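You operate a simulated robot arm through the tools that you are given. There is no shell and no other tool.

Carry out the task below with a simulated robot arm. There is one attempt and no reset: what you move stays moved.

TASK
Clamp the blue motor, connect it and run it at 2 until DONE shows, then switch off.
Fine: dial back to 0.
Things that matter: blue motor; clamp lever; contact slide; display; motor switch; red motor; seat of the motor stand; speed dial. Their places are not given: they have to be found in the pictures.

Only the result counts: the job must be done as asked and must still hold three seconds after the hand-in. Knocking over, shifting, dropping, spilling or breaking anything else fails it.

THE ROBOT
A 6-joint arm with a two-finger gripper, fixed in place. Base frame: the origin is on the floor under the middle of its stand, x ahead of it, y to its left, z up. Units: mm, degrees, N and s.
It reaches about 1298 mm from its shoulder. Its first joint turns from -149.0 to 149.0 degrees. Payload 1.57 kg.
Tool frame: the origin (TCP) lies between the finger pads and is the grasp point; the fingertips stand 21 mm ahead of it; z points along the fingers, y is the line along which they close. The gripper opens to 70 mm; its body begins 50 mm behind the TCP.
Orientation is that of the tool frame in the base frame, as a unit quaternion [x, y, z, w]. With the fingers straight down and closing along the base's y, the tool's x points along the base's -x, its y along +y and its z along -z.

THE INTERFACE
- The arm moves only by the tool nudge_tool. Its argument "steps" is a list of rows, each an object of numbers (a shift or turn left out is 0, a gripper value left out holds the last): "tx", "ty", "tz": the shift along the tool's x, y, z in mm; "wx", "wy", "wz": the turn, a rotation vector about the tool's x, y, z in degrees; "fingers": the gripper command, from -1 (shut) to 1 (fully open), values between in proportion. In form: [{"tx": .., "ty": .., "tz": .., "wx": .., "wy": .., "wz": .., "fingers": ..}, ...]. A call has 1 to 20 rows; each row is the pose to reach, as a shift and turn from the pose commanded when the call began, along the tool's axes at that moment. A row lasts 0.2 s, in which the tool goes at most 50 mm and 8.6 degrees; a call with a longer step from one row to the next is refused whole, and so is a gripper value outside its range. A pose out of reach is approached as far as the arm can. The call stops where the force on the tool passes 90 N (or 10 N more than at its start, if that is more) or the arm is blocked; 0.2 s more then pass. Each finger travels about 103.7 mm/s and halts on what it meets, pressing with about 30 N; the grip force reading is that of the motor and also rises with nothing between the fingers. The clock runs only during rows and for 0.2 s after the last one: add rows that repeat a pose to give the fingers time. The reply holds the time, the measured pose of the TCP, the force on the tool along the base axes, the opening and the grip force, in the units named above and with some noise, with the torque about the TCP (base axes, N m) and any sound that the robot's microphone picked up, and new pictures: "views" is both (left out), scene, wrist or none.
- Cameras (640 x 400 px; columns grow to the right, rows downward): "scene" is fixed at [407.5, -498.9, 1471.4]; the picture's right is [-0.80, 0.60, 0.00], its down [0.47, 0.63, -0.62] and it looks along [-0.37, -0.49, -0.79] (base axes); focal length 261 px, centre (320, 200). "wrist" rides on the gripper at [79, 4, -81] in the tool frame; the picture's right is [-0.05, 1.00, 0.00], its down [-0.67, -0.04, -0.74] and it looks along [-0.74, -0.04, 0.67] (tool axes); focal length 256 px, centre (320, 200).
- raise_lower(by): slides the trunk up (or, below 0, down) by that many mm; the arm rides with it, the base frame stays. It gives what a move gives, with no picture.
- locate(camera, pixels): for up to 12 pixels [column, row] of the newest picture of that camera ("zoom" is the newest enlarged one), the place [x, y, z] in the base frame of the surface seen there, good to about 3 mm, but the place of the scene camera against the robot may be out by one fixed shift of up to 12 mm in any direction. No time passes.
- enlarge(camera, box): a new picture of the part [left, top, right, bottom] of that camera's present view, enlarged. No time passes.
- close_job(): hands the job in; it is judged then, once.

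Leave the gripper open and the arm clear of the work at the hand-in unless told otherwise.

The tools are called after "Emit:" as name(argument=value, ...) on one line, values as JSON. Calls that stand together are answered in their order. nudge_tool: Moves the arm, as the interface text tells. Its arguments: {"type":"object","properties":{"steps":{"type":"array","items":{"type":"object","properties":{"tx":{"type":"number"},"ty":{"type":"number"},"tz":{"type":"number"},"wx":{"type":"number"},"wy":{"type":"number"},"wz":{"type":"number"},"fingers":{"type":"number"}}}},"views":{"type":"string","enum":["both","scene","wrist","none"]}},"required":["steps"]} The other tools are called the same way: raise_lower (by) moves the trunk up or down; locate (camera, pixels) gives the place of the surface under pixels of a picture; enlarge (camera, box) takes an enlarged picture of a part of a camera's view; close_job () hands the job in.

At the start:

```text
time_s: 0.0
position: [128.6, -692.7, 1232.5]
tool_rot: [0.001, 1.0, 0.0, 0.0]
wrist_force: [-0.4, 0.6, 0.6]
wrist_torque: [0.0, 0.03, -0.03]
finger_gap: 70.0
grip_force: 0.1
trunk travel left (down, up): [-914.0, 56.0]
```

scene: 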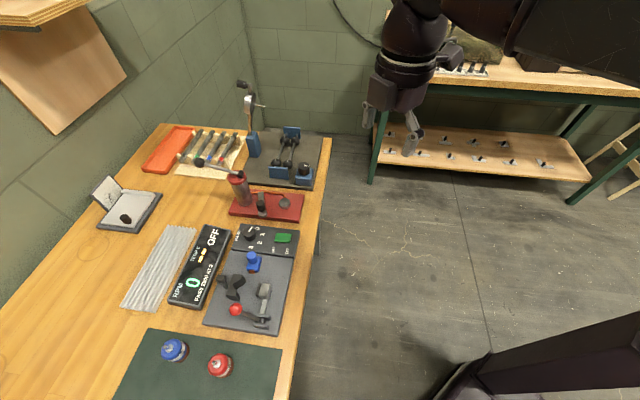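
wrist: 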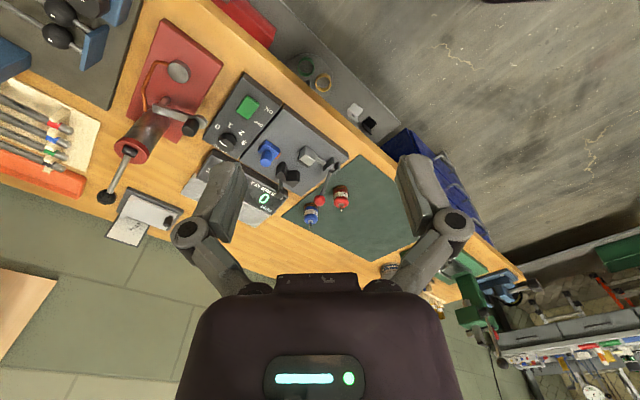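

I see a bench with two motors (blue near scene pixel (174,350), red near (219,365)), a motor stand panel around (250,290) and a display around (200,265). I'll enlarge these areas first.

Emit:
enlarge(camera="scene", box=[160, 210, 320, 340])

Emit:
enlarge(camera="wrist", box=[180, 60, 420, 260])

```text
3.08 times, centred on (240, 275) of scene
```

zoom: 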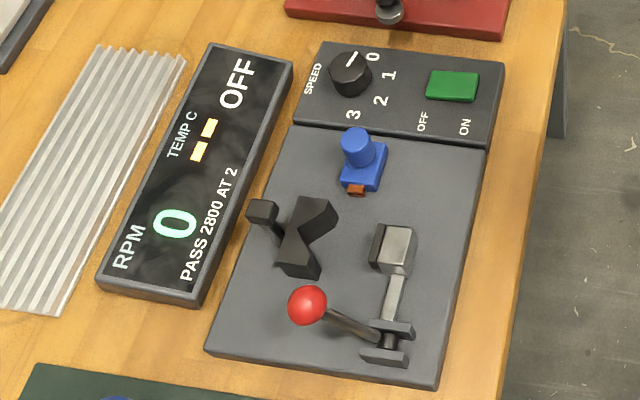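

```text
2.00 times, centred on (300, 160) of wrist
```

zoom: 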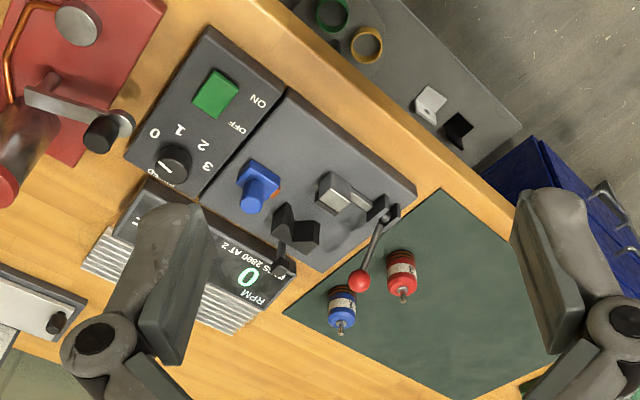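

The stand has a V-block seat, a clamp with a red ball lever, a blue contact slide, a speed dial (0–3) and a green rocker switch. I'll measure places from the wrist zoom.

Emit:
locate(camera="zoom", pixels=[[342, 296], [341, 328], [401, 262], [360, 280], [340, 190], [385, 212], [283, 232], [311, 232], [262, 172], [250, 203], [172, 160], [215, 93]])

Emit:
locate(camera="scene", pixels=[[174, 345], [219, 362], [236, 310], [264, 290], [235, 286], [253, 256], [251, 235], [283, 238], [225, 276], [268, 316], [230, 330], [205, 320]])

```text
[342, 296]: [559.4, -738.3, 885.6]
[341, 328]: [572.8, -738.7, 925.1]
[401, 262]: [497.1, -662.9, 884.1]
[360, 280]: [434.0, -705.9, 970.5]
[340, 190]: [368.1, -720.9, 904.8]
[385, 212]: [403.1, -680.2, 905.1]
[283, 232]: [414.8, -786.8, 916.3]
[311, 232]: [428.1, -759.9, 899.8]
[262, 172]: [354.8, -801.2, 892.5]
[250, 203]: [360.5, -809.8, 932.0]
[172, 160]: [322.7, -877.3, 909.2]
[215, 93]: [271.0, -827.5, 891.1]
```

```text
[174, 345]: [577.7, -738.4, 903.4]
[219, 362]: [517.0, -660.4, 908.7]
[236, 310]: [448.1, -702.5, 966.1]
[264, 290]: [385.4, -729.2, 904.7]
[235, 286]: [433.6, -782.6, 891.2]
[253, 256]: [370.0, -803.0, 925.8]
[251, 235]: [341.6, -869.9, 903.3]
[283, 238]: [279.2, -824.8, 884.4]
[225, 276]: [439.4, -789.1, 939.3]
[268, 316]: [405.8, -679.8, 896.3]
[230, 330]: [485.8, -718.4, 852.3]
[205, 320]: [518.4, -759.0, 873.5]
```

Next I'll bring the hand closer to the stand for a good wrist view: shift about +80 x, -51 y, -188 z (base), staying well above everything.

Emit:
nudge_tool(steps=[{"tx": -16, "ty": -10, "tz": 38, "fingers": 1}, {"tx": -32, "ty": -20, "tz": 76}, {"tx": -48, "ty": -30, "tz": 114}, {"tx": -64, "ty": -40, "tz": 150}, {"tx": -80, "ty": -51, "tz": 188}, {"tx": -80, "ty": -51, "tz": 188}])

```text
time_s: 1.4
position: [208.0, -741.5, 1233.6]
tool_rot: [0.0, 1.0, 0.0, 0.0]
wrist_force: [0.7, -0.7, -0.3]
wrist_torque: [0.0, -0.01, 0.01]
finger_gap: 69.9
grip_force: 0.1
out of reach, approached as far as the arm can: row 1, 2, 3, 4, 5, 6
trunk travel left (down, up): [-914.0, 56.0]
```

scene: 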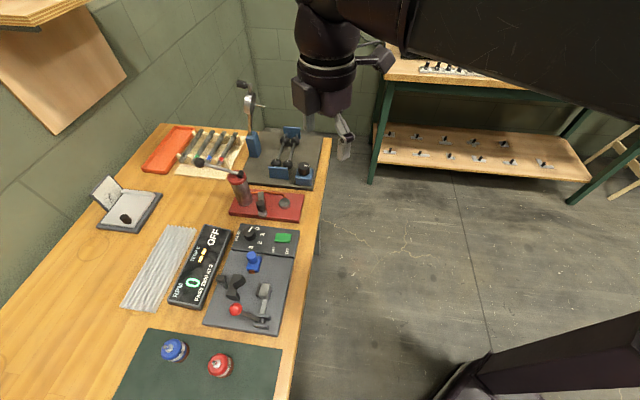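
wrist: 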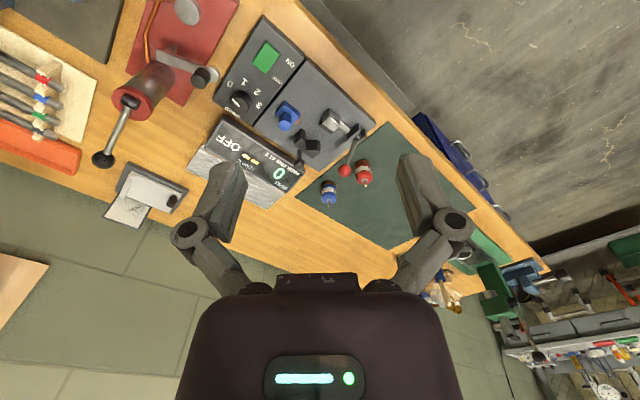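

The arm can't go lower at this trunk height; x,y was reached. I'll lower the trunk by 190 mm (TCP would be ~1043, still above everything near (208,-741)).

Emit:
raise_lower(by=-190)

```text
time_s: 3.5
position: [208.0, -742.1, 1043.5]
tool_rot: [-0.001, 1.0, 0.0, 0.0]
wrist_force: [-0.4, 0.4, 0.4]
wrist_torque: [-0.02, 0.02, 0.0]
finger_gap: 70.5
grip_force: 0.1
trunk travel left (down, up): [-724.0, 246.0]
```

Now a small no-op move to get fresh pictures.

Emit:
nudge_tool(steps=[{"tz": 0}])

```text
time_s: 3.9
position: [208.2, -742.1, 1042.6]
tool_rot: [0.0, 1.0, -0.001, 0.001]
wrist_force: [0.5, -0.8, -0.8]
wrist_torque: [-0.01, 0.0, -0.01]
finger_gap: 70.1
grip_force: 0.1
trunk travel left (down, up): [-724.0, 246.0]
```

scene: 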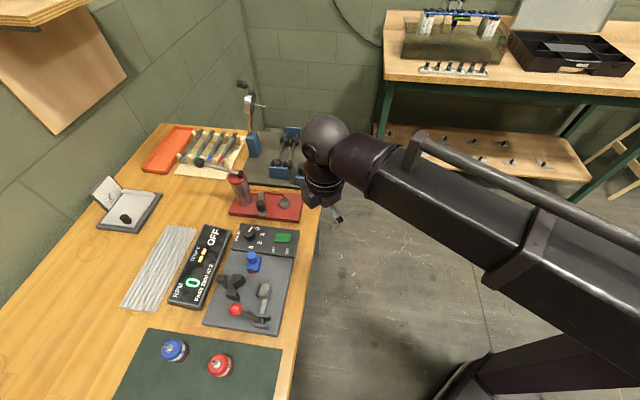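
wrist: 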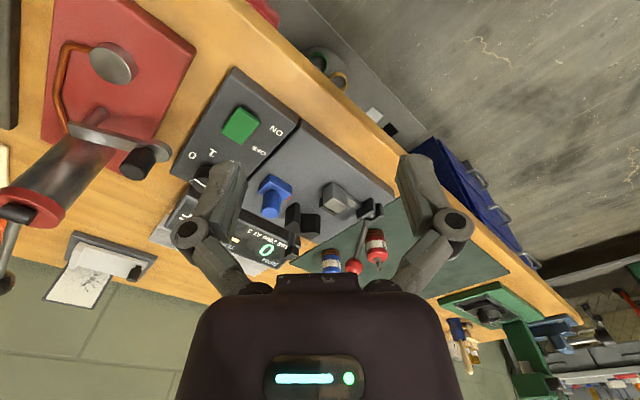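

Now I enlarge the wrist view around the stand and motors.

Emit:
enlarge(camera="wrist", box=[200, 150, 420, 288])

Emit:
enlarge(camera="scene", box=[190, 240, 310, 340])

```text
2.90 times, centred on (310, 219) of wrist
```

zoom: 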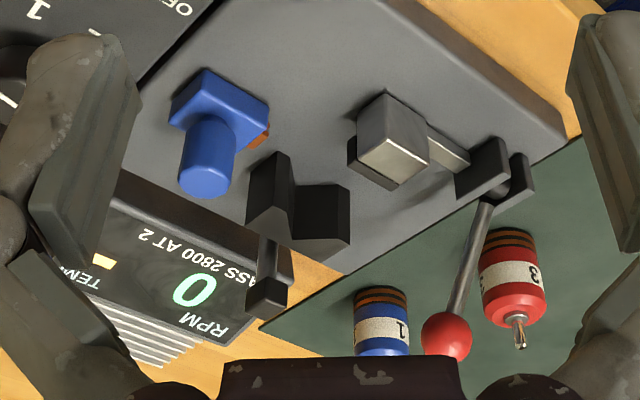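

```text
4.00 times, centred on (250, 290) of scene
```

zoom: 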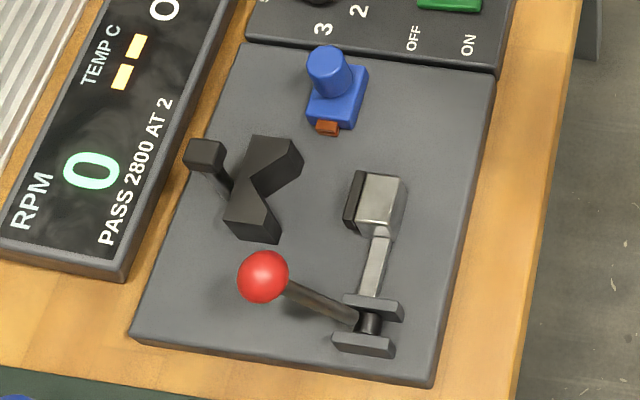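

The wrist picture is upside down for upright things: the motors stand with shafts up and copper bands at the bottom; the V-block faces the clamp jaw. I'll zoom tight on the wrist view of the stand and measure.

Emit:
enlarge(camera="wrist", box=[250, 165, 394, 255])

```text
4.44 times, centred on (322, 210) of wrist
```

zoom: 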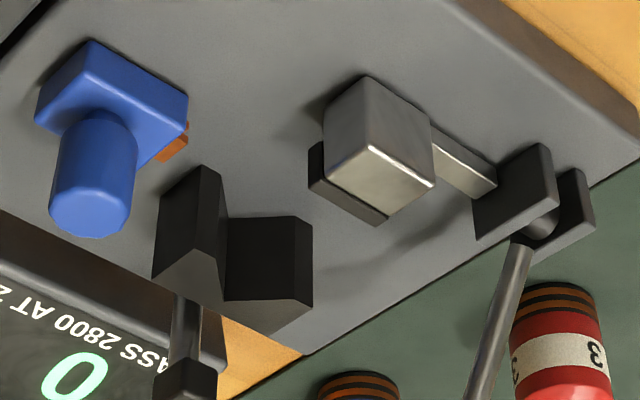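

I'll locate the key corners in this zoom.

Emit:
locate(camera="zoom", pixels=[[90, 222], [90, 60], [178, 140], [160, 275], [205, 258], [222, 298], [305, 292], [262, 318], [185, 385], [376, 160], [375, 215], [318, 185]])

Emit:
locate(camera="zoom", pixels=[[420, 180], [335, 170], [465, 165], [515, 215], [585, 215], [540, 225], [500, 310], [470, 100], [250, 100], [600, 130], [290, 340], [230, 213]])

```text
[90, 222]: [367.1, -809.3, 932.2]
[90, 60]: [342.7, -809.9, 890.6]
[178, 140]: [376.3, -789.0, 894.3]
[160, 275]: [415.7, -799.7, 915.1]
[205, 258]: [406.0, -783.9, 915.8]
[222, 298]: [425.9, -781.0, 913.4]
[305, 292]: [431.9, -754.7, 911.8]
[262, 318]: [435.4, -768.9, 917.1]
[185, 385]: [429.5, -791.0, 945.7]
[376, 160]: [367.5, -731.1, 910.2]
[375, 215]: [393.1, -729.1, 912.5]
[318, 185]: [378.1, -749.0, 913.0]
```

```text
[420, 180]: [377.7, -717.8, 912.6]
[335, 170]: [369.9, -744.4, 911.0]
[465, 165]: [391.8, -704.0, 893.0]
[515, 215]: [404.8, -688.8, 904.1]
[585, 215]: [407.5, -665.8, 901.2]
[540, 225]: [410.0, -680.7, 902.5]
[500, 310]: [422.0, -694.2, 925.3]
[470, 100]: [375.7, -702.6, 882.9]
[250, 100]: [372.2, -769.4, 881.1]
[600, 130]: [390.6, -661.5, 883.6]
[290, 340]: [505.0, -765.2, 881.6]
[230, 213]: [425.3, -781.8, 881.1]
```

Plate top is at z≈882, V-block top ≈915, jaw top ≈912. Next I move +170 mm in x at the same height (clear, fingertips ~1020) to look at the motors closely.

Emit:
nudge_tool(steps=[{"tx": -43}, {"tx": -86}, {"tx": -129}, {"tx": -170}, {"tx": -170}])

```text
time_s: 5.1
position: [377.9, -742.5, 1042.4]
tool_rot: [0.0, 1.0, 0.0, 0.0]
wrist_force: [1.2, -0.3, 0.3]
wrist_torque: [0.02, -0.01, -0.01]
finger_gap: 70.0
grip_force: 0.0
trunk travel left (down, up): [-724.0, 246.0]
```

scene: 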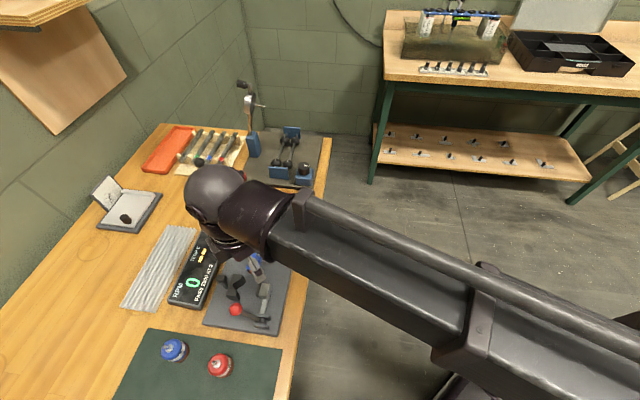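
wrist: 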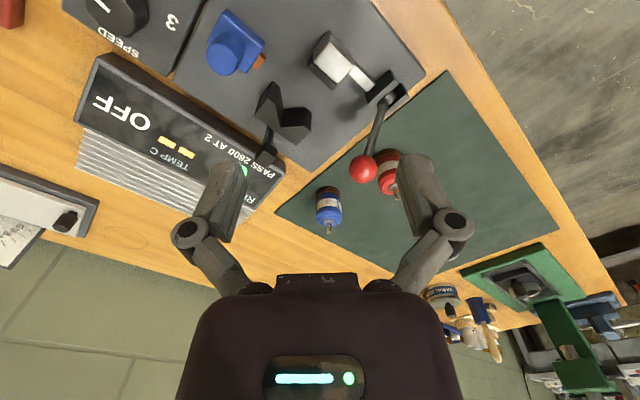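

I enlarge the stand and the blue motor from here.

Emit:
enlarge(camera="wrist", box=[280, 160, 420, 248])

```text
4.55 times, centred on (350, 204) of wrist
```

zoom: 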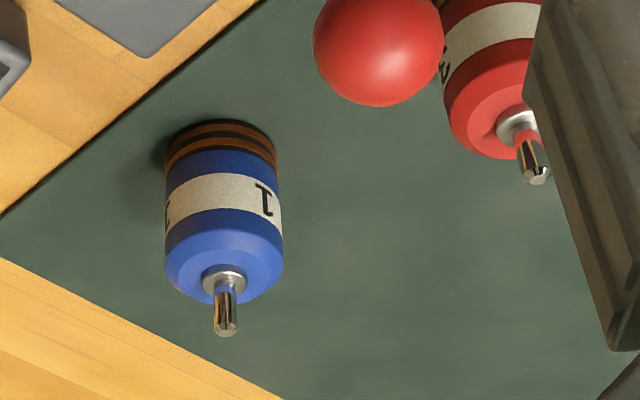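

Emit:
locate(camera="zoom", pixels=[[225, 330], [222, 285], [180, 268], [270, 265], [225, 205], [168, 200], [280, 200], [222, 132], [272, 140], [330, 220], [380, 60], [225, 250]])

Emit:
enlarge(camera="wrist", box=[190, 0, 430, 190])

```text
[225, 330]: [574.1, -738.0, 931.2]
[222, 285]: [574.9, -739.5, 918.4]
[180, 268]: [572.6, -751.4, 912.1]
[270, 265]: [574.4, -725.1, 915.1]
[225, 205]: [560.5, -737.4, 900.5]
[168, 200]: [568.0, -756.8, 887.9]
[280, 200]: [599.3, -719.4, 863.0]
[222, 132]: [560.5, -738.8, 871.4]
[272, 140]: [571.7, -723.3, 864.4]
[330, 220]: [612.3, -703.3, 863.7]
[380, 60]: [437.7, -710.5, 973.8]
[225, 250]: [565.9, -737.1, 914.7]
```

```text
2.11 times, centred on (310, 95) of wrist
```

zoom: 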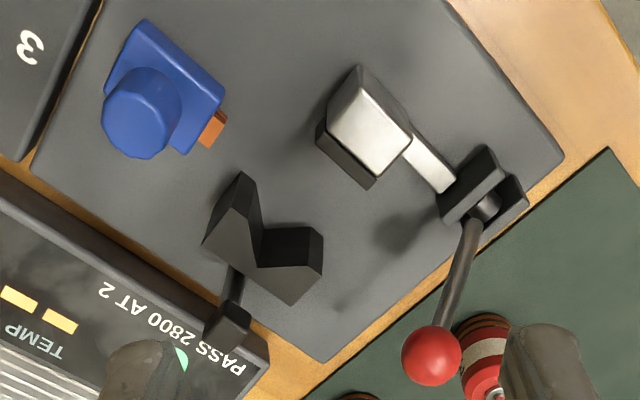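

Motor: mat z≈863.5, body top ≈914, shaft tip ≈932, diameter ≈36.5, axis near (574,-738). Now I locate stand corners in this zoom for axes and V geometry.

Emit:
locate(camera="zoom", pixels=[[42, 172], [310, 350], [330, 352], [552, 162], [262, 266], [241, 180], [209, 240], [318, 240], [318, 268], [289, 300], [262, 238], [230, 320]])

Emit:
locate(camera="zoom", pixels=[[330, 110], [362, 165], [405, 138], [365, 80], [345, 160], [375, 180], [145, 105], [215, 128], [145, 30], [485, 205], [465, 270], [430, 355]])

```text
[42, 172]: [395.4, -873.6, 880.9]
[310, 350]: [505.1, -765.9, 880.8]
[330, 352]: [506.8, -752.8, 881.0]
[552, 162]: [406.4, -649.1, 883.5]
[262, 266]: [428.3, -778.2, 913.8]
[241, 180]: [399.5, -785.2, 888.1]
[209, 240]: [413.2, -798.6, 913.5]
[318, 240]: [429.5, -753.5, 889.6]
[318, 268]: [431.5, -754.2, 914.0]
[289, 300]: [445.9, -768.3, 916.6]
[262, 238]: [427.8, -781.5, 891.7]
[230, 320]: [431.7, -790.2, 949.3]
```

```text
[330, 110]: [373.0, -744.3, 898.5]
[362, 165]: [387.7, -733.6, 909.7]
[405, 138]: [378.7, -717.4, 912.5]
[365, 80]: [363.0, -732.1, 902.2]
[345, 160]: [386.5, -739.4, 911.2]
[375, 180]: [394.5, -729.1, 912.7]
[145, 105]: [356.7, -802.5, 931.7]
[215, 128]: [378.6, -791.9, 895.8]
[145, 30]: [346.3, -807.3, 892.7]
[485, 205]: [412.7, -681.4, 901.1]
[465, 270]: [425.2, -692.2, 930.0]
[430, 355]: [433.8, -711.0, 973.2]
```

Stand axes come out at 45° to base: e=(0.707,0.707) (slide direction) and d=(-0.707,0.707) (V → jaw). The lever ball is near (439,-710,964), hub near d=-766. I'll yaw the hand by 45° (closing along e) and stop above the ball to look and then test which way the lever closes.

Emit:
nudge_tool(steps=[{"tx": -10, "ty": 5, "wz": 7.5}, {"tx": -20, "ty": 10, "wz": 15}, {"tx": -30, "ty": 16, "wz": 22.5}, {"tx": -40, "ty": 21, "wz": 30}, {"tx": -51, "ty": 27, "wz": 37.5}, {"tx": -61, "ty": 32, "wz": 45}, {"tx": -61, "ty": 32, "wz": 45}])

```text
time_s: 6.7
position: [437.3, -710.3, 1043.0]
tool_rot: [0.383, 0.924, 0.0, 0.0]
wrist_force: [0.4, 0.1, 0.7]
wrist_torque: [0.01, 0.02, 0.0]
finger_gap: 70.1
grip_force: 0.1
trunk travel left (down, up): [-724.0, 246.0]
```

scene: 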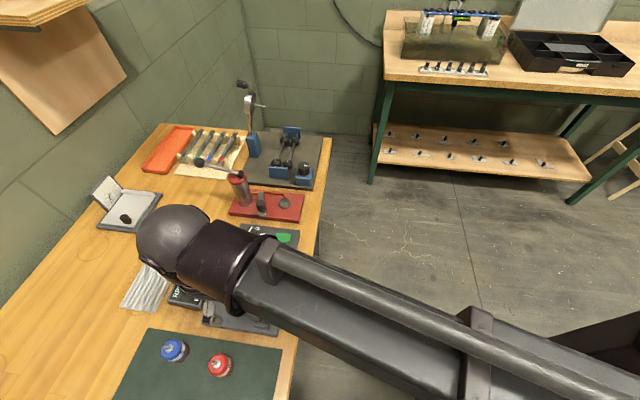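
wrist: 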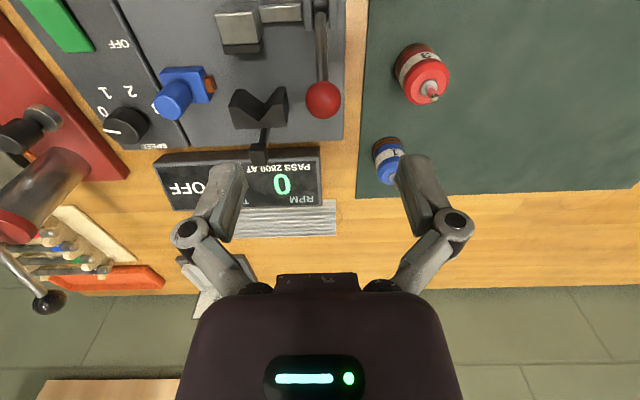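

Now the wrist view is aligned with the stand. I enlarge the stand.

Emit:
enlarge(camera="wrist", box=[140, 0, 360, 170])

```text
2.35 times, centred on (250, 85) of wrist
```

zoom: 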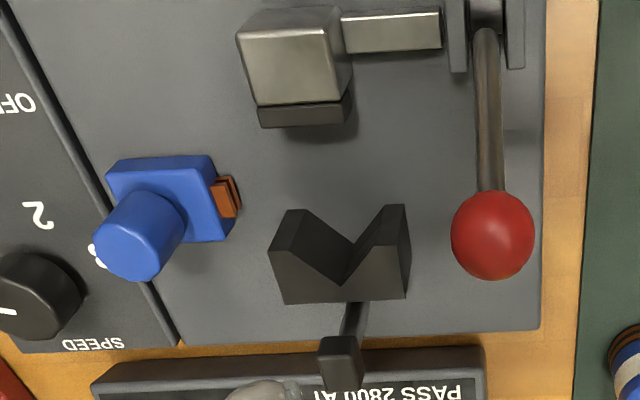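

I locate the ball, rod, V-block, jaw, slide and dial from this view.

Emit:
locate(camera="zoom", pixels=[[492, 232], [489, 150], [488, 50], [347, 280], [292, 215], [398, 212], [285, 300], [400, 295], [340, 345], [305, 112], [140, 245], [228, 195]])

Emit:
locate(camera="zoom", pixels=[[455, 30], [515, 30], [300, 50], [265, 95], [342, 90], [390, 35], [180, 170], [35, 305], [8, 312], [400, 150], [475, 232], [510, 232]])

```text
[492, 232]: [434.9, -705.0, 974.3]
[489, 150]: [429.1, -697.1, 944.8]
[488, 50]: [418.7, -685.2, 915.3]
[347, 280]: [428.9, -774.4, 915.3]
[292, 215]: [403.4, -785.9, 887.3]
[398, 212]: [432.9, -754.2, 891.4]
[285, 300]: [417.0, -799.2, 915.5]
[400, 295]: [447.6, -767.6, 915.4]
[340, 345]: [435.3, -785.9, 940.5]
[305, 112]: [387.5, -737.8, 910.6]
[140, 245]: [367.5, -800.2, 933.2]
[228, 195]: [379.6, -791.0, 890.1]
```

```text
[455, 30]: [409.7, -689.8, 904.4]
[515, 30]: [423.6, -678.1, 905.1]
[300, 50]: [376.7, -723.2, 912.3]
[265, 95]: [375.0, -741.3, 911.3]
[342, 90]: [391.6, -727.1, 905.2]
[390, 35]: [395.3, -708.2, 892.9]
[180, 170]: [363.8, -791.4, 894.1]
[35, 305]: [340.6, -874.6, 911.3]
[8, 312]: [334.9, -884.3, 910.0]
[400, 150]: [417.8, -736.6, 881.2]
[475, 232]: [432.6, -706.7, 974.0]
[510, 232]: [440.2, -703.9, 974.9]
```

Ball centre ≈ (438.5,-708.4,964). I go down 77 mm onto it with the fingers straddling it along e, no closing yet.

Emit:
nudge_tool(steps=[{"tx": 0.5, "ty": 2.2, "tz": 0, "fingers": 0.6}, {"tx": 0.5, "ty": 2.2, "tz": 30}, {"tx": 0.5, "ty": 2.2, "tz": 55}, {"tx": 0.5, "ty": 2.2, "tz": 77}, {"tx": 0.5, "ty": 2.2, "tz": 77}], views="wrist")

```text
time_s: 7.9
position: [441.2, -708.5, 1042.0]
tool_rot: [0.382, 0.924, 0.0, 0.0]
wrist_force: [-0.8, -1.4, 0.5]
wrist_torque: [0.02, 0.01, -0.01]
finger_gap: 55.9
grip_force: 0.1
out of reach, approached as far as the arm can: row 2, 3, 4, 5
trunk travel left (down, up): [-724.0, 246.0]
```

wrist: 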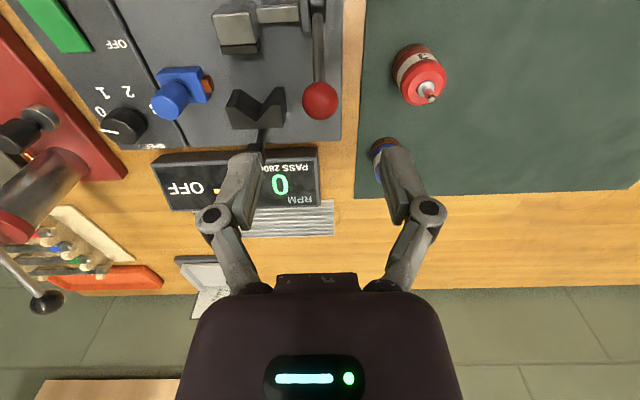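

The arm bottoms out again at this trunk height. I'll raise the hand by 170 mm, then lower the trunk by 170 mm, to gain downward range.

Emit:
nudge_tool(steps=[{"tz": -45}, {"tz": -90}, {"tz": -135}, {"tz": -170}, {"tz": -170}], views="scene")

Emit:
raise_lower(by=-100)

```text
time_s: 9.1
position: [440.1, -707.7, 1043.4]
tool_rot: [0.383, 0.924, 0.001, 0.0]
wrist_force: [0.2, 0.0, -0.4]
wrist_torque: [0.0, 0.0, 0.01]
finger_gap: 56.1
grip_force: 0.1
out of reach, approached as far as the arm can: row 1, 2, 3, 4, 5
trunk travel left (down, up): [-724.0, 246.0]
```

scene: 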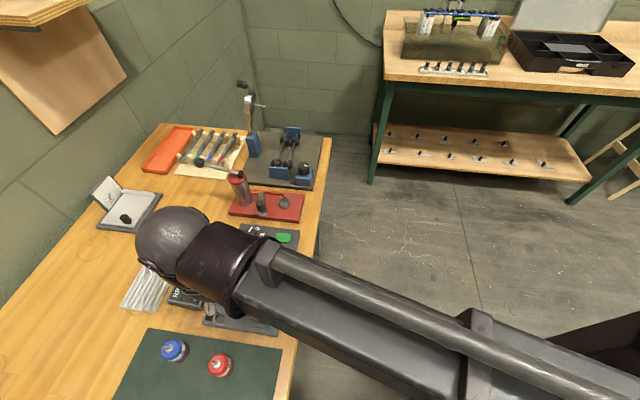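

```text
time_s: 10.4
position: [439.7, -708.0, 942.5]
tool_rot: [0.382, 0.924, 0.0, 0.0]
wrist_force: [-0.8, -0.7, 0.6]
wrist_torque: [0.01, 0.03, -0.03]
finger_gap: 56.0
grip_force: 0.0
trunk travel left (down, up): [-624.0, 346.0]
```

Both up and down were refused: this arm keeps its height, so z comes only from the trunk. The trunk lowering already placed TCP at z=942.5 with the ball between the fingers (no force). I'll look at it before continuing.

Emit:
nudge_tool(steps=[{"tz": 0}], views="both")

```text
time_s: 10.8
position: [440.2, -708.0, 942.5]
tool_rot: [0.382, 0.924, 0.0, 0.0]
wrist_force: [0.6, 0.5, 0.7]
wrist_torque: [0.01, -0.02, 0.0]
finger_gap: 55.9
grip_force: 0.0
trunk travel left (down, up): [-624.0, 346.0]
```

scene: 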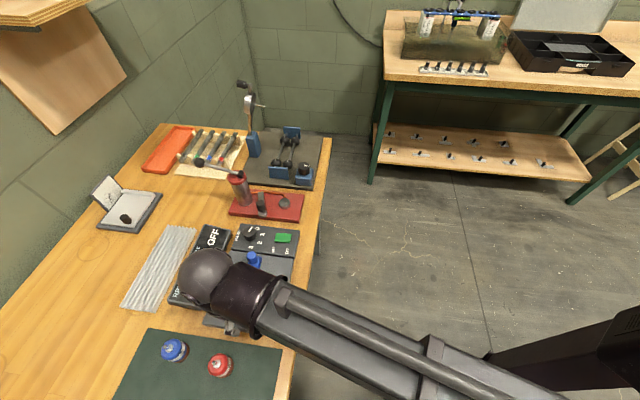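
wrist: 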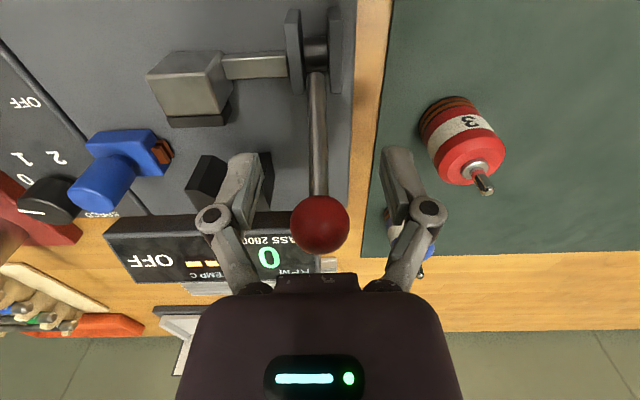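

The ball sits between the fingers, ~21 mm above TCP. I'll raise the trunk 18 mm so the pads are on the ball.

Emit:
raise_lower(by=19)

```text
time_s: 11.5
position: [439.4, -707.5, 962.1]
tool_rot: [0.382, 0.924, 0.0, 0.0]
wrist_force: [0.2, 0.1, 0.3]
wrist_torque: [0.0, -0.01, -0.01]
finger_gap: 55.9
grip_force: 0.1
trunk travel left (down, up): [-643.0, 327.0]
```

I'll rotate the hand in place by +90° so the fingers cage the ball along d (ball can then slide up and down between the pads), keeping the gap at 56 mm while turning.

Emit:
nudge_tool(steps=[{"wz": 8.2}, {"wz": 16.4}, {"wz": 24.6}, {"wz": 32.8}, {"wz": 41}, {"wz": 49.2}, {"wz": 57.4}, {"wz": 65.6}, {"wz": 73.8}, {"wz": 82}, {"wz": 90}, {"wz": 90}])

```text
time_s: 14.1
position: [439.5, -707.4, 962.2]
tool_rot: [0.924, 0.382, -0.001, -0.001]
wrist_force: [0.9, -0.1, 0.4]
wrist_torque: [-0.04, -0.05, 0.02]
finger_gap: 55.9
grip_force: 0.1
trunk travel left (down, up): [-643.0, 327.0]
```

scene: 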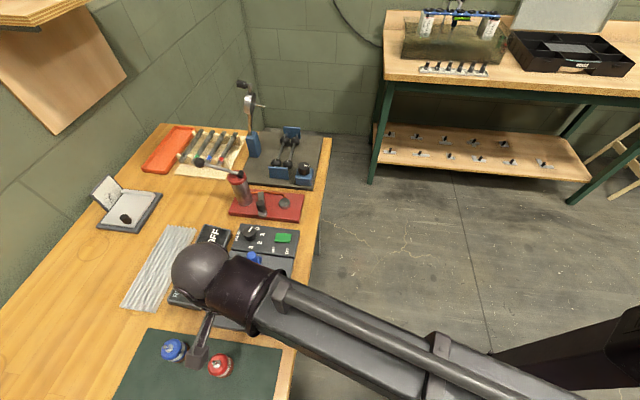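
wrist: 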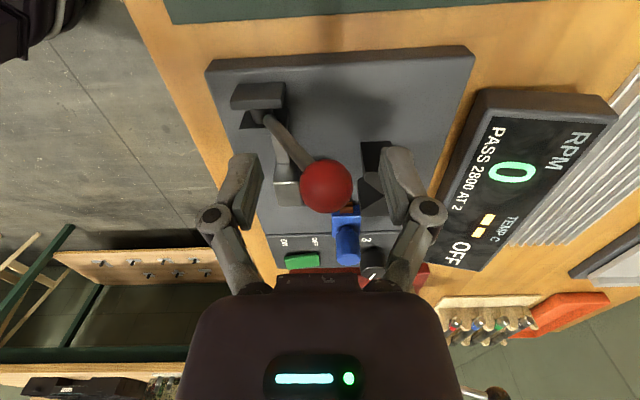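

The ball is centered between fingers. I'll narrow the gap to ~30 mm and move +d (away from the V) by up to 12 mm as a gentle test.

Emit:
nudge_tool(steps=[{"fingers": -0.1}, {"ty": 0}, {"ty": -4}, {"ty": -8}, {"ty": -12}, {"ty": -12}])

```text
time_s: 15.5
position: [431.2, -699.4, 962.3]
tool_rot: [0.924, 0.383, -0.001, -0.001]
wrist_force: [2.7, -2.9, 0.9]
wrist_torque: [-0.01, 0.0, 0.02]
finger_gap: 34.1
grip_force: 2.0
trunk travel left (down, up): [-643.0, 327.0]
```

scene: 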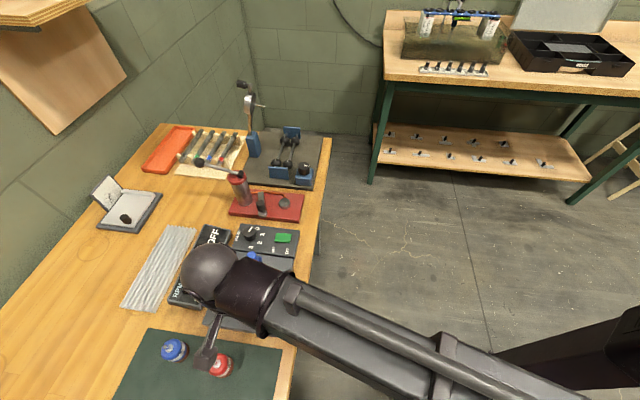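
wrist: 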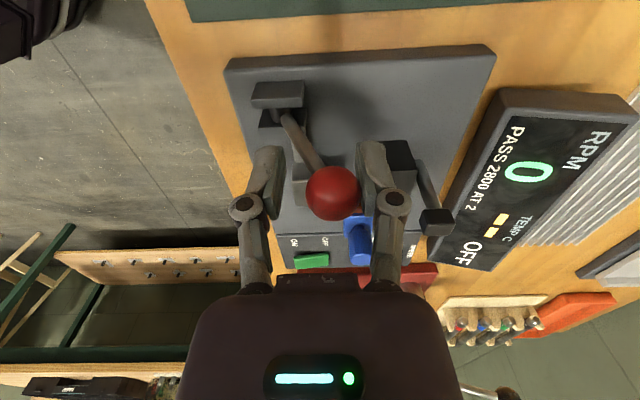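

Contact force is only ~4 N and the ball is yielding. I continue +d by 15 mm more.

Emit:
nudge_tool(steps=[{"ty": -5}, {"ty": -10}, {"ty": -15}, {"ty": -15}], views="wrist")

```text
time_s: 16.5
position: [421.2, -688.0, 961.3]
tool_rot: [0.924, 0.383, 0.001, 0.0]
wrist_force: [1.2, -0.1, 0.0]
wrist_torque: [-0.01, 0.03, 0.03]
finger_gap: 31.6
grip_force: 0.3
trunk travel left (down, up): [-643.0, 327.0]
```

wrist: 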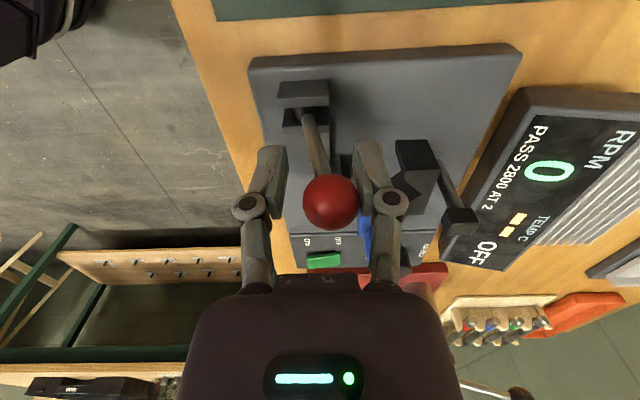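

The lever follows freely. I enlarge to see where the jaw is now.

Emit:
enlarge(camera="wrist", box=[240, 60, 480, 260])

```text
2.00 times, centred on (360, 160) of wrist
```

zoom: 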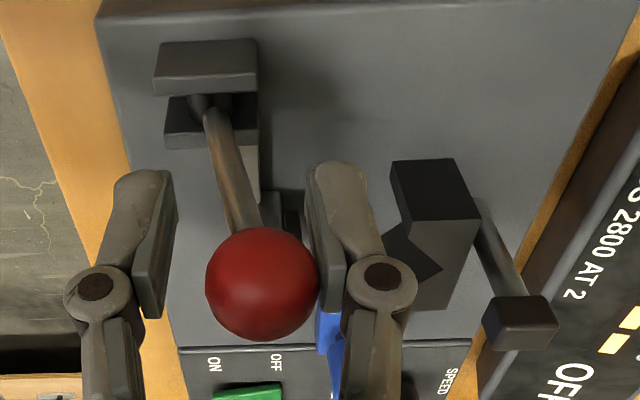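

Emit:
locate(camera="zoom", pixels=[[292, 205], [280, 203], [270, 205], [290, 225], [255, 170], [262, 280], [430, 185], [435, 250]])

```text
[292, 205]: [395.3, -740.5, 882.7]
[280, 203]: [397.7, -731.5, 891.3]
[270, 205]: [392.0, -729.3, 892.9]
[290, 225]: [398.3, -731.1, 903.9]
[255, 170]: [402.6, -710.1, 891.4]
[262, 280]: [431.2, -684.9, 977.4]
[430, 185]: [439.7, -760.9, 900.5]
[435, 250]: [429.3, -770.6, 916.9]
```

The pad seems to have moved ~3–4 mm toward the V. I move the ball another 25 mm in +d to confirm.

Emit:
nudge_tool(steps=[{"ty": -7}, {"ty": -14}, {"ty": -21}, {"ty": -28}, {"ty": -28}], views="wrist")

Emit:
enlarge(camera="wrist", box=[240, 60, 480, 260])

```text
time_s: 17.7
position: [400.4, -669.0, 961.3]
tool_rot: [0.924, 0.382, 0.0, 0.0]
wrist_force: [0.1, 0.2, -0.3]
wrist_torque: [0.04, 0.0, 0.03]
finger_gap: 31.5
grip_force: 0.1
trunk travel left (down, up): [-643.0, 327.0]
```

wrist: 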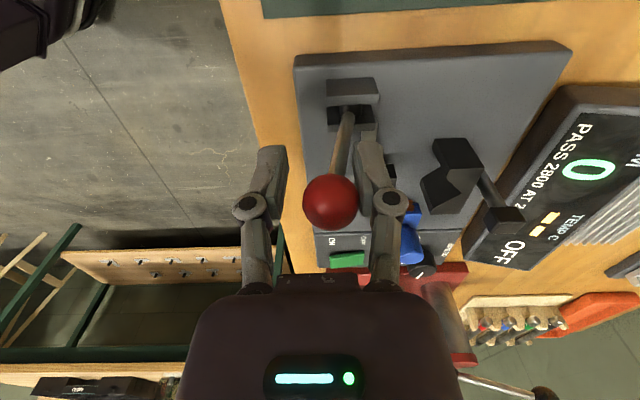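

```text
2.00 times, centred on (360, 160) of wrist
```

zoom: 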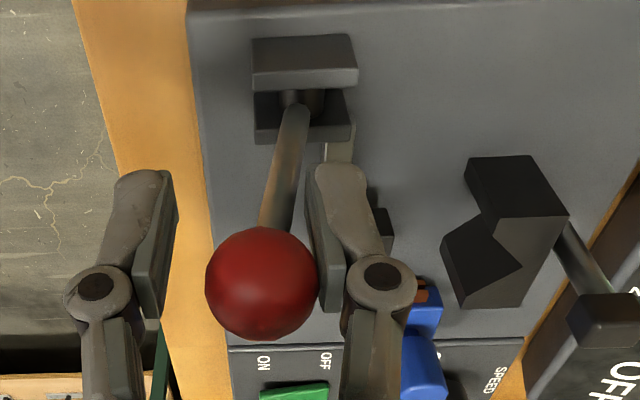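

Emit:
locate(camera="zoom", pixels=[[385, 240], [380, 215], [388, 255], [375, 195], [262, 275], [480, 245], [515, 265], [345, 140]])

```text
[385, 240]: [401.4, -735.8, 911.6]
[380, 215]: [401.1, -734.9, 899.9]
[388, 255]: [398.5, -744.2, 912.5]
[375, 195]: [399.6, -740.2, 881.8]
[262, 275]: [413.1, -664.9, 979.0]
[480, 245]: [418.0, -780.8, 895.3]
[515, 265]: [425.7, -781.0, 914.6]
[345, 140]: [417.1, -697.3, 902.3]
```

Confirmed: swinging the ball to +d moves the pad toward the V (pad d −795 → −804). I push the lever back to its original open position.

Emit:
nudge_tool(steps=[{"ty": 10}, {"ty": 20}, {"ty": 30}, {"ty": 40}, {"ty": 50}, {"ty": 57}, {"ty": 58.5}, {"ty": 58.5}, {"ty": 54, "fingers": 0.4}, {"ty": 54}], views="wrist")

Emit:
enlarge(camera="wrist", box=[200, 60, 440, 260])

```text
time_s: 19.9
position: [439.5, -706.9, 961.2]
tool_rot: [0.924, 0.383, 0.0, 0.0]
wrist_force: [0.4, 0.0, -0.2]
wrist_torque: [0.02, -0.01, -0.01]
finger_gap: 49.2
grip_force: 0.0
trunk travel left (down, up): [-643.0, 327.0]
```

wrist: 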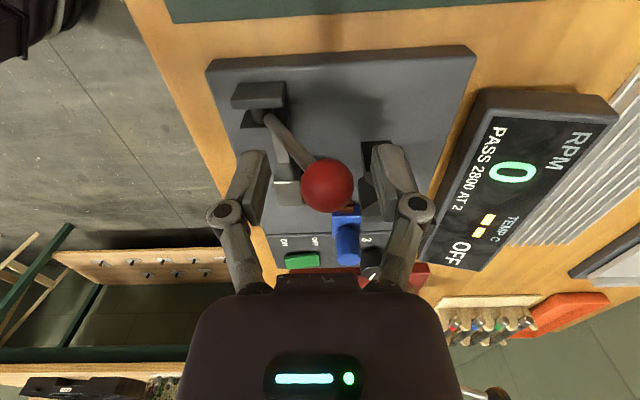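

```text
2.00 times, centred on (320, 160) of wrist
```

zoom: 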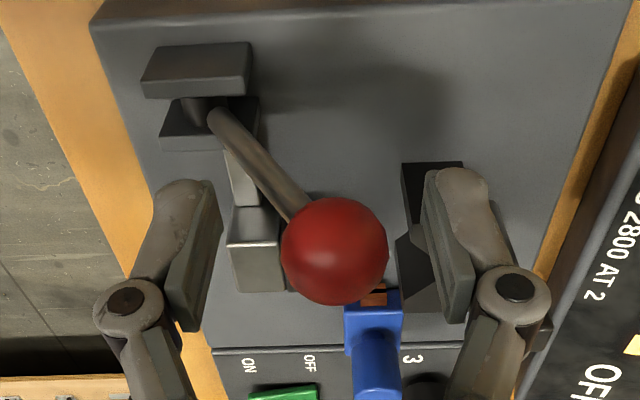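

The lever is back open (ball at (327,185) like before). Next I raise the trunk 60 mm to travel height before going to the blue motor.

Emit:
raise_lower(by=60)

```text
time_s: 20.9
position: [440.1, -707.0, 1021.6]
tool_rot: [0.924, 0.383, 0.0, 0.0]
wrist_force: [0.6, 0.8, -0.3]
wrist_torque: [-0.01, -0.02, 0.03]
finger_gap: 48.8
grip_force: 0.0
trunk travel left (down, up): [-703.0, 267.0]
```

Now move over the blue motor (574.5,-738.3) while turning −45° so the fingers close along base x, opening fully.

Emit:
nudge_tool(steps=[{"tx": 12.2, "ty": 19.5, "wz": -7.5, "fingers": 1}, {"tx": 24.3, "ty": 39, "wz": -15}, {"tx": 36.5, "ty": 58.6, "wz": -22.5}, {"tx": 48.6, "ty": 78, "wz": -30}, {"tx": 60.7, "ty": 97.6, "wz": -37.5}, {"tx": 72.9, "ty": 117.2, "wz": -45}, {"tx": 72.9, "ty": 117.2, "wz": -45}])

```text
time_s: 22.5
position: [573.4, -737.7, 1021.4]
tool_rot: [0.706, 0.708, 0.0, 0.0]
wrist_force: [-0.4, 0.6, -0.3]
wrist_torque: [0.01, 0.0, 0.01]
finger_gap: 70.1
grip_force: 0.0
trunk travel left (down, up): [-703.0, 267.0]
```

scene: 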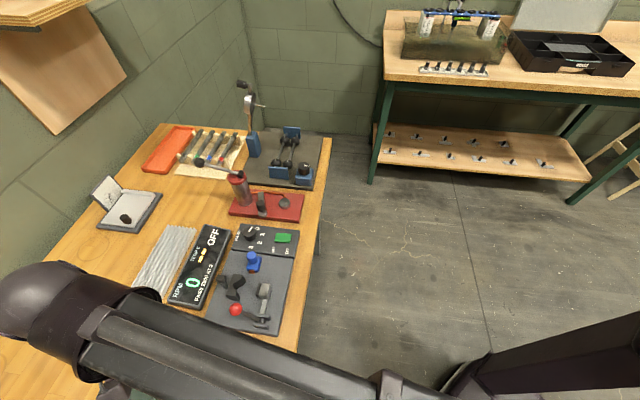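
wrist: 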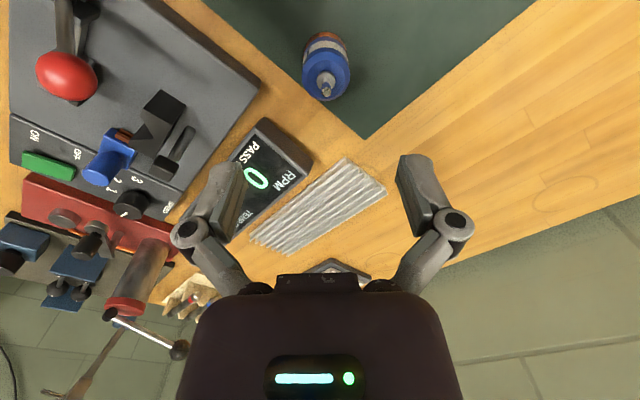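

The blue motor appears at (326,75). I zoom to measure its axis precisely.

Emit:
enlarge(camera="wrist", box=[276, 20, 376, 120])

```text
4.00 times, centred on (326, 70) of wrist
```

zoom: 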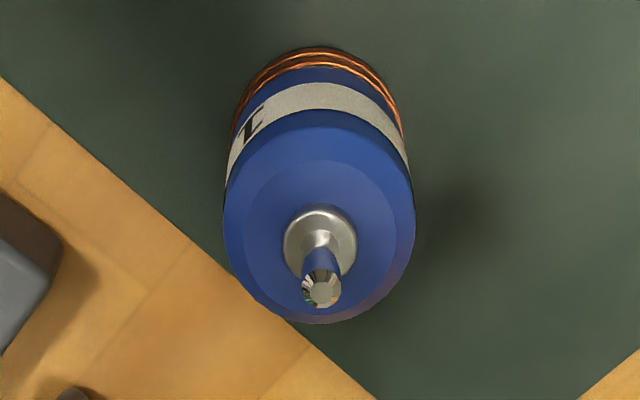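

Emit:
locate(camera="zoom", pixels=[[321, 295], [318, 222], [245, 230], [395, 230], [320, 165], [318, 130], [232, 210], [408, 210], [318, 60], [320, 310], [320, 60], [450, 300]])

```text
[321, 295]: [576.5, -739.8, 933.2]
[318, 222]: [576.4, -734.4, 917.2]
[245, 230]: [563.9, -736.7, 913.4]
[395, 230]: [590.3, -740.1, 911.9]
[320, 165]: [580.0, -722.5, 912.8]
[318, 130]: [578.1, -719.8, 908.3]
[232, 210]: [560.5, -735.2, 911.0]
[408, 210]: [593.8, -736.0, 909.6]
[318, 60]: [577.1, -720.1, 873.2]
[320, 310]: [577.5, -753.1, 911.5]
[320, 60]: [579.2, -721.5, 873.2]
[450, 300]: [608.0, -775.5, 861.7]
```

Axis ≈ (576.5,-738.5). I center the hand (+2.9 x, −0.8 y) and then lower the trunk to TCP z≈920.5 (tips ~36 mm above the mat).

Emit:
nudge_tool(steps=[{"tx": -0.8, "ty": 2.9}, {"tx": -0.8, "ty": 2.9}], views="none")

Emit:
raise_lower(by=-80)

Emit:
nudge_tool(steps=[{"tz": 0}], views="wrist")

```text
time_s: 23.1
position: [577.1, -739.3, 1022.5]
tool_rot: [0.706, 0.708, 0.0, 0.0]
wrist_force: [-0.3, -0.5, -0.2]
wrist_torque: [0.03, 0.01, 0.03]
finger_gap: 70.1
grip_force: 0.1
trunk travel left (down, up): [-703.0, 267.0]
```

```text
time_s: 24.2
position: [577.3, -739.5, 942.3]
tool_rot: [0.707, 0.707, 0.0, 0.0]
wrist_force: [0.5, -1.2, 0.4]
wrist_torque: [-0.01, 0.0, 0.01]
finger_gap: 70.1
grip_force: 0.1
trunk travel left (down, up): [-623.0, 347.0]
```

```text
time_s: 24.6
position: [576.3, -740.7, 941.9]
tool_rot: [0.707, 0.707, 0.0, 0.0]
wrist_force: [0.4, -0.6, 0.1]
wrist_torque: [-0.01, 0.01, -0.02]
finger_gap: 70.0
grip_force: 0.1
trunk travel left (down, up): [-623.0, 347.0]
```

wrist: 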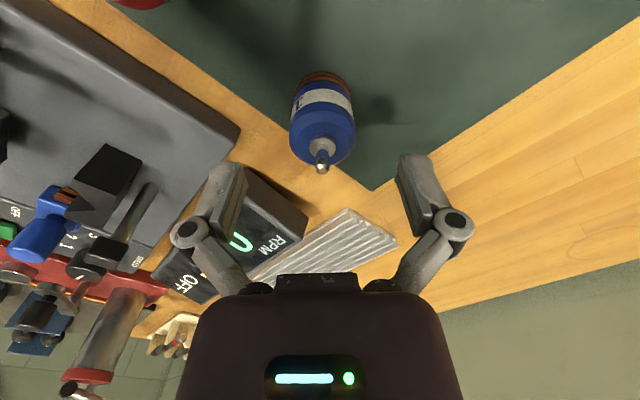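

Well centered between the fingers. I lower 21 mm more and then close.

Emit:
raise_lower(by=-21.5)

Emit:
nudge_tool(steps=[{"fingers": -0.2}, {"fingers": -0.2}, {"fingers": -1}, {"fingers": -1}, {"fingers": -1}], views="wrist")

```text
time_s: 25.3
position: [576.2, -739.0, 920.9]
tool_rot: [0.707, 0.707, 0.001, -0.001]
wrist_force: [-0.3, 0.3, 1.2]
wrist_torque: [-0.03, 0.01, -0.01]
finger_gap: 70.1
grip_force: 0.1
trunk travel left (down, up): [-601.0, 369.0]
```

```text
time_s: 26.5
position: [575.8, -739.9, 920.7]
tool_rot: [0.707, 0.707, -0.001, -0.001]
wrist_force: [4.2, 0.1, 8.0]
wrist_torque: [0.0, -0.11, 0.01]
finger_gap: 34.9
grip_force: 30.0
trunk travel left (down, up): [-601.0, 369.0]
```

wrist: 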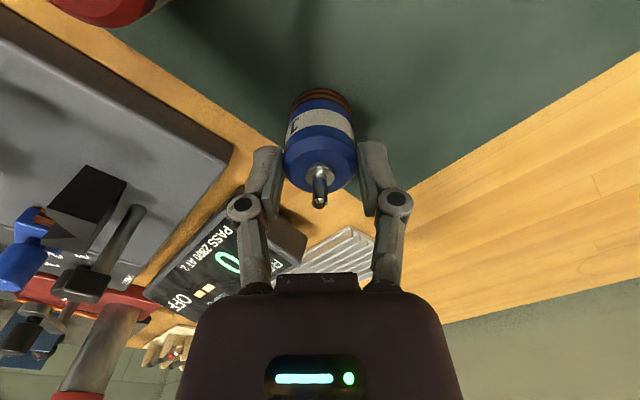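

Gripped at gap 34.9 mm, grip 30 N. I lift by 15 mm and check that the motor comes along.

Emit:
raise_lower(by=15)

Emit:
nudge_tool(steps=[{"tz": 0}], views="both")

```text
time_s: 27.1
position: [576.7, -739.7, 934.8]
tool_rot: [0.707, 0.707, 0.0, 0.0]
wrist_force: [-0.2, 0.1, -0.9]
wrist_torque: [0.02, 0.01, -0.01]
finger_gap: 35.2
grip_force: 29.8
trunk travel left (down, up): [-616.0, 354.0]
```

```text
time_s: 27.6
position: [577.0, -739.3, 934.3]
tool_rot: [0.707, 0.707, 0.0, 0.0]
wrist_force: [-0.5, 0.5, -1.1]
wrist_torque: [-0.01, 0.0, -0.01]
finger_gap: 35.0
grip_force: 29.9
trunk travel left (down, up): [-616.0, 354.0]
```

scene: 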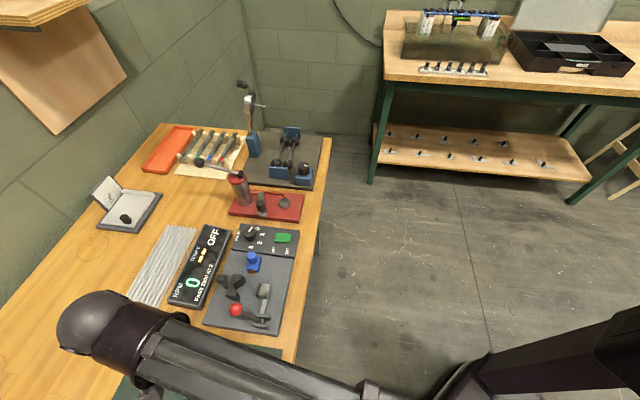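
wrist: 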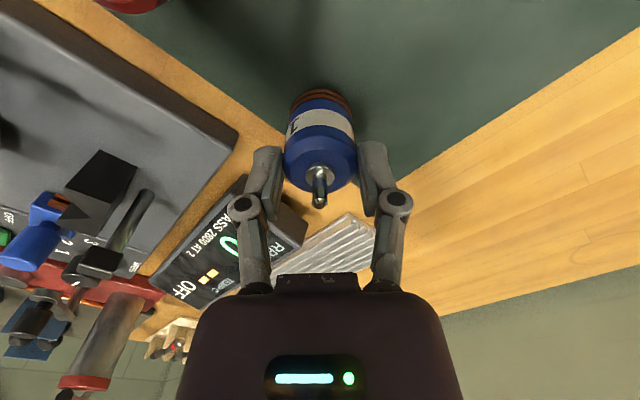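

The motor is held firmly. I raise 88 mm to carry it above the tach cube and the ball.

Emit:
raise_lower(by=88)

```text
time_s: 28.8
position: [576.6, -738.6, 1022.7]
tool_rot: [0.707, 0.707, 0.0, 0.001]
wrist_force: [0.5, -0.2, -1.3]
wrist_torque: [0.0, 0.0, 0.02]
finger_gap: 34.9
grip_force: 30.0
trunk travel left (down, up): [-704.0, 266.0]
```

I take a wrist picture to measure the motor axis relative to the TCP while held.

Emit:
nudge_tool(steps=[{"tz": 0}], views="wrist")

Emit:
enlarge(camera="wrist", box=[270, 70, 370, 220])

```text
time_s: 29.2
position: [576.3, -737.8, 1023.4]
tool_rot: [0.707, 0.707, 0.0, 0.0]
wrist_force: [0.6, -0.3, -1.3]
wrist_torque: [0.0, 0.03, 0.0]
finger_gap: 34.9
grip_force: 29.8
trunk travel left (down, up): [-704.0, 266.0]
```

wrist: 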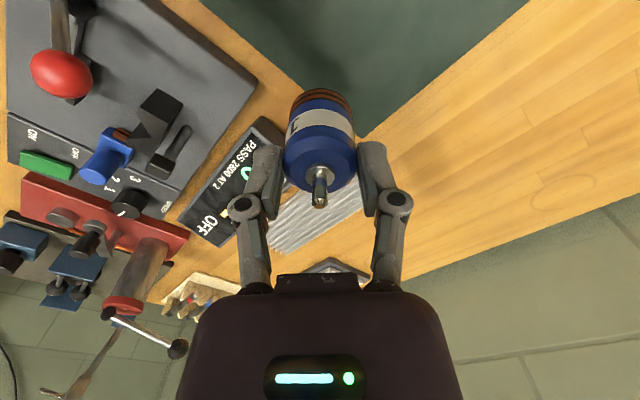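

```text
2.67 times, centred on (320, 145) of wrist
```

zoom: 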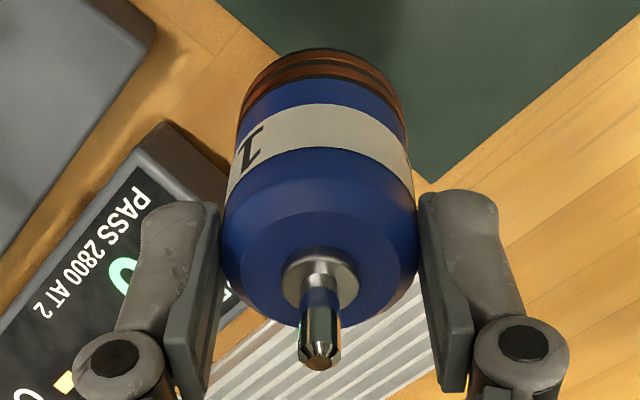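

Emit:
locate(camera="zoom", pixels=[[319, 364], [320, 270], [260, 245], [385, 245], [320, 205], [320, 150], [320, 60], [240, 120], [403, 120], [320, 315], [375, 300], [265, 300]])

```text
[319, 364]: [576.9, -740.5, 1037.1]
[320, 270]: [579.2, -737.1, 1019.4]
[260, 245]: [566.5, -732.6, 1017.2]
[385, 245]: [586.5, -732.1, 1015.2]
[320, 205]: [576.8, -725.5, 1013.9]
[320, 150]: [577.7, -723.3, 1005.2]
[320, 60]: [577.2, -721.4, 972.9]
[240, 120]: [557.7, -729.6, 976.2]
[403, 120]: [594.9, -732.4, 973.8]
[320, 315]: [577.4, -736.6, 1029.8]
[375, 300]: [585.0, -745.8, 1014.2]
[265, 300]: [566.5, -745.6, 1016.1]
```

Motor axis is ~1 mm to −y of TCP, bottom ≈ TCP−57.5. Target motor axis in the seat: (410.1,-763.7), so I carry TCP to (410.1,-762.7) at this height.

Emit:
nudge_tool(steps=[{"ty": -25, "tx": -3.6}, {"ty": -55, "tx": -8}, {"ty": -85, "tx": -12.3}, {"ty": -115, "tx": -16.6}, {"ty": -145, "tx": -21}, {"ty": -166.4, "tx": -24.1}, {"ty": -166.4, "tx": -24.1}])

```text
time_s: 30.8
position: [409.7, -764.0, 1023.5]
tool_rot: [0.706, 0.708, 0.0, 0.0]
wrist_force: [-0.7, 0.5, -1.0]
wrist_torque: [0.0, -0.02, 0.0]
finger_gap: 35.0
grip_force: 29.9
trunk travel left (down, up): [-704.0, 266.0]
```

scene: 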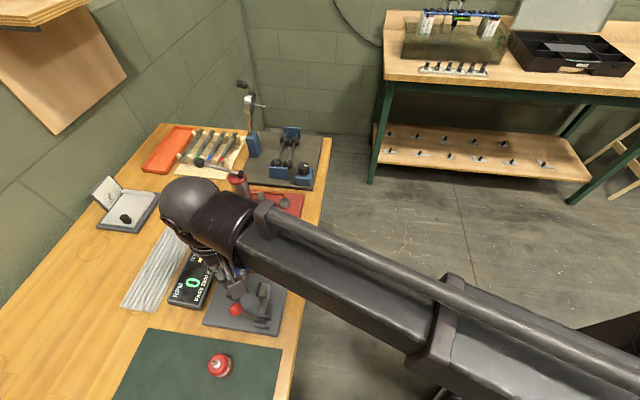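
wrist: 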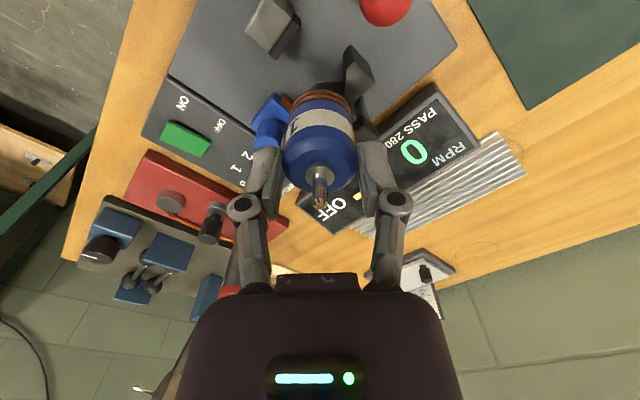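

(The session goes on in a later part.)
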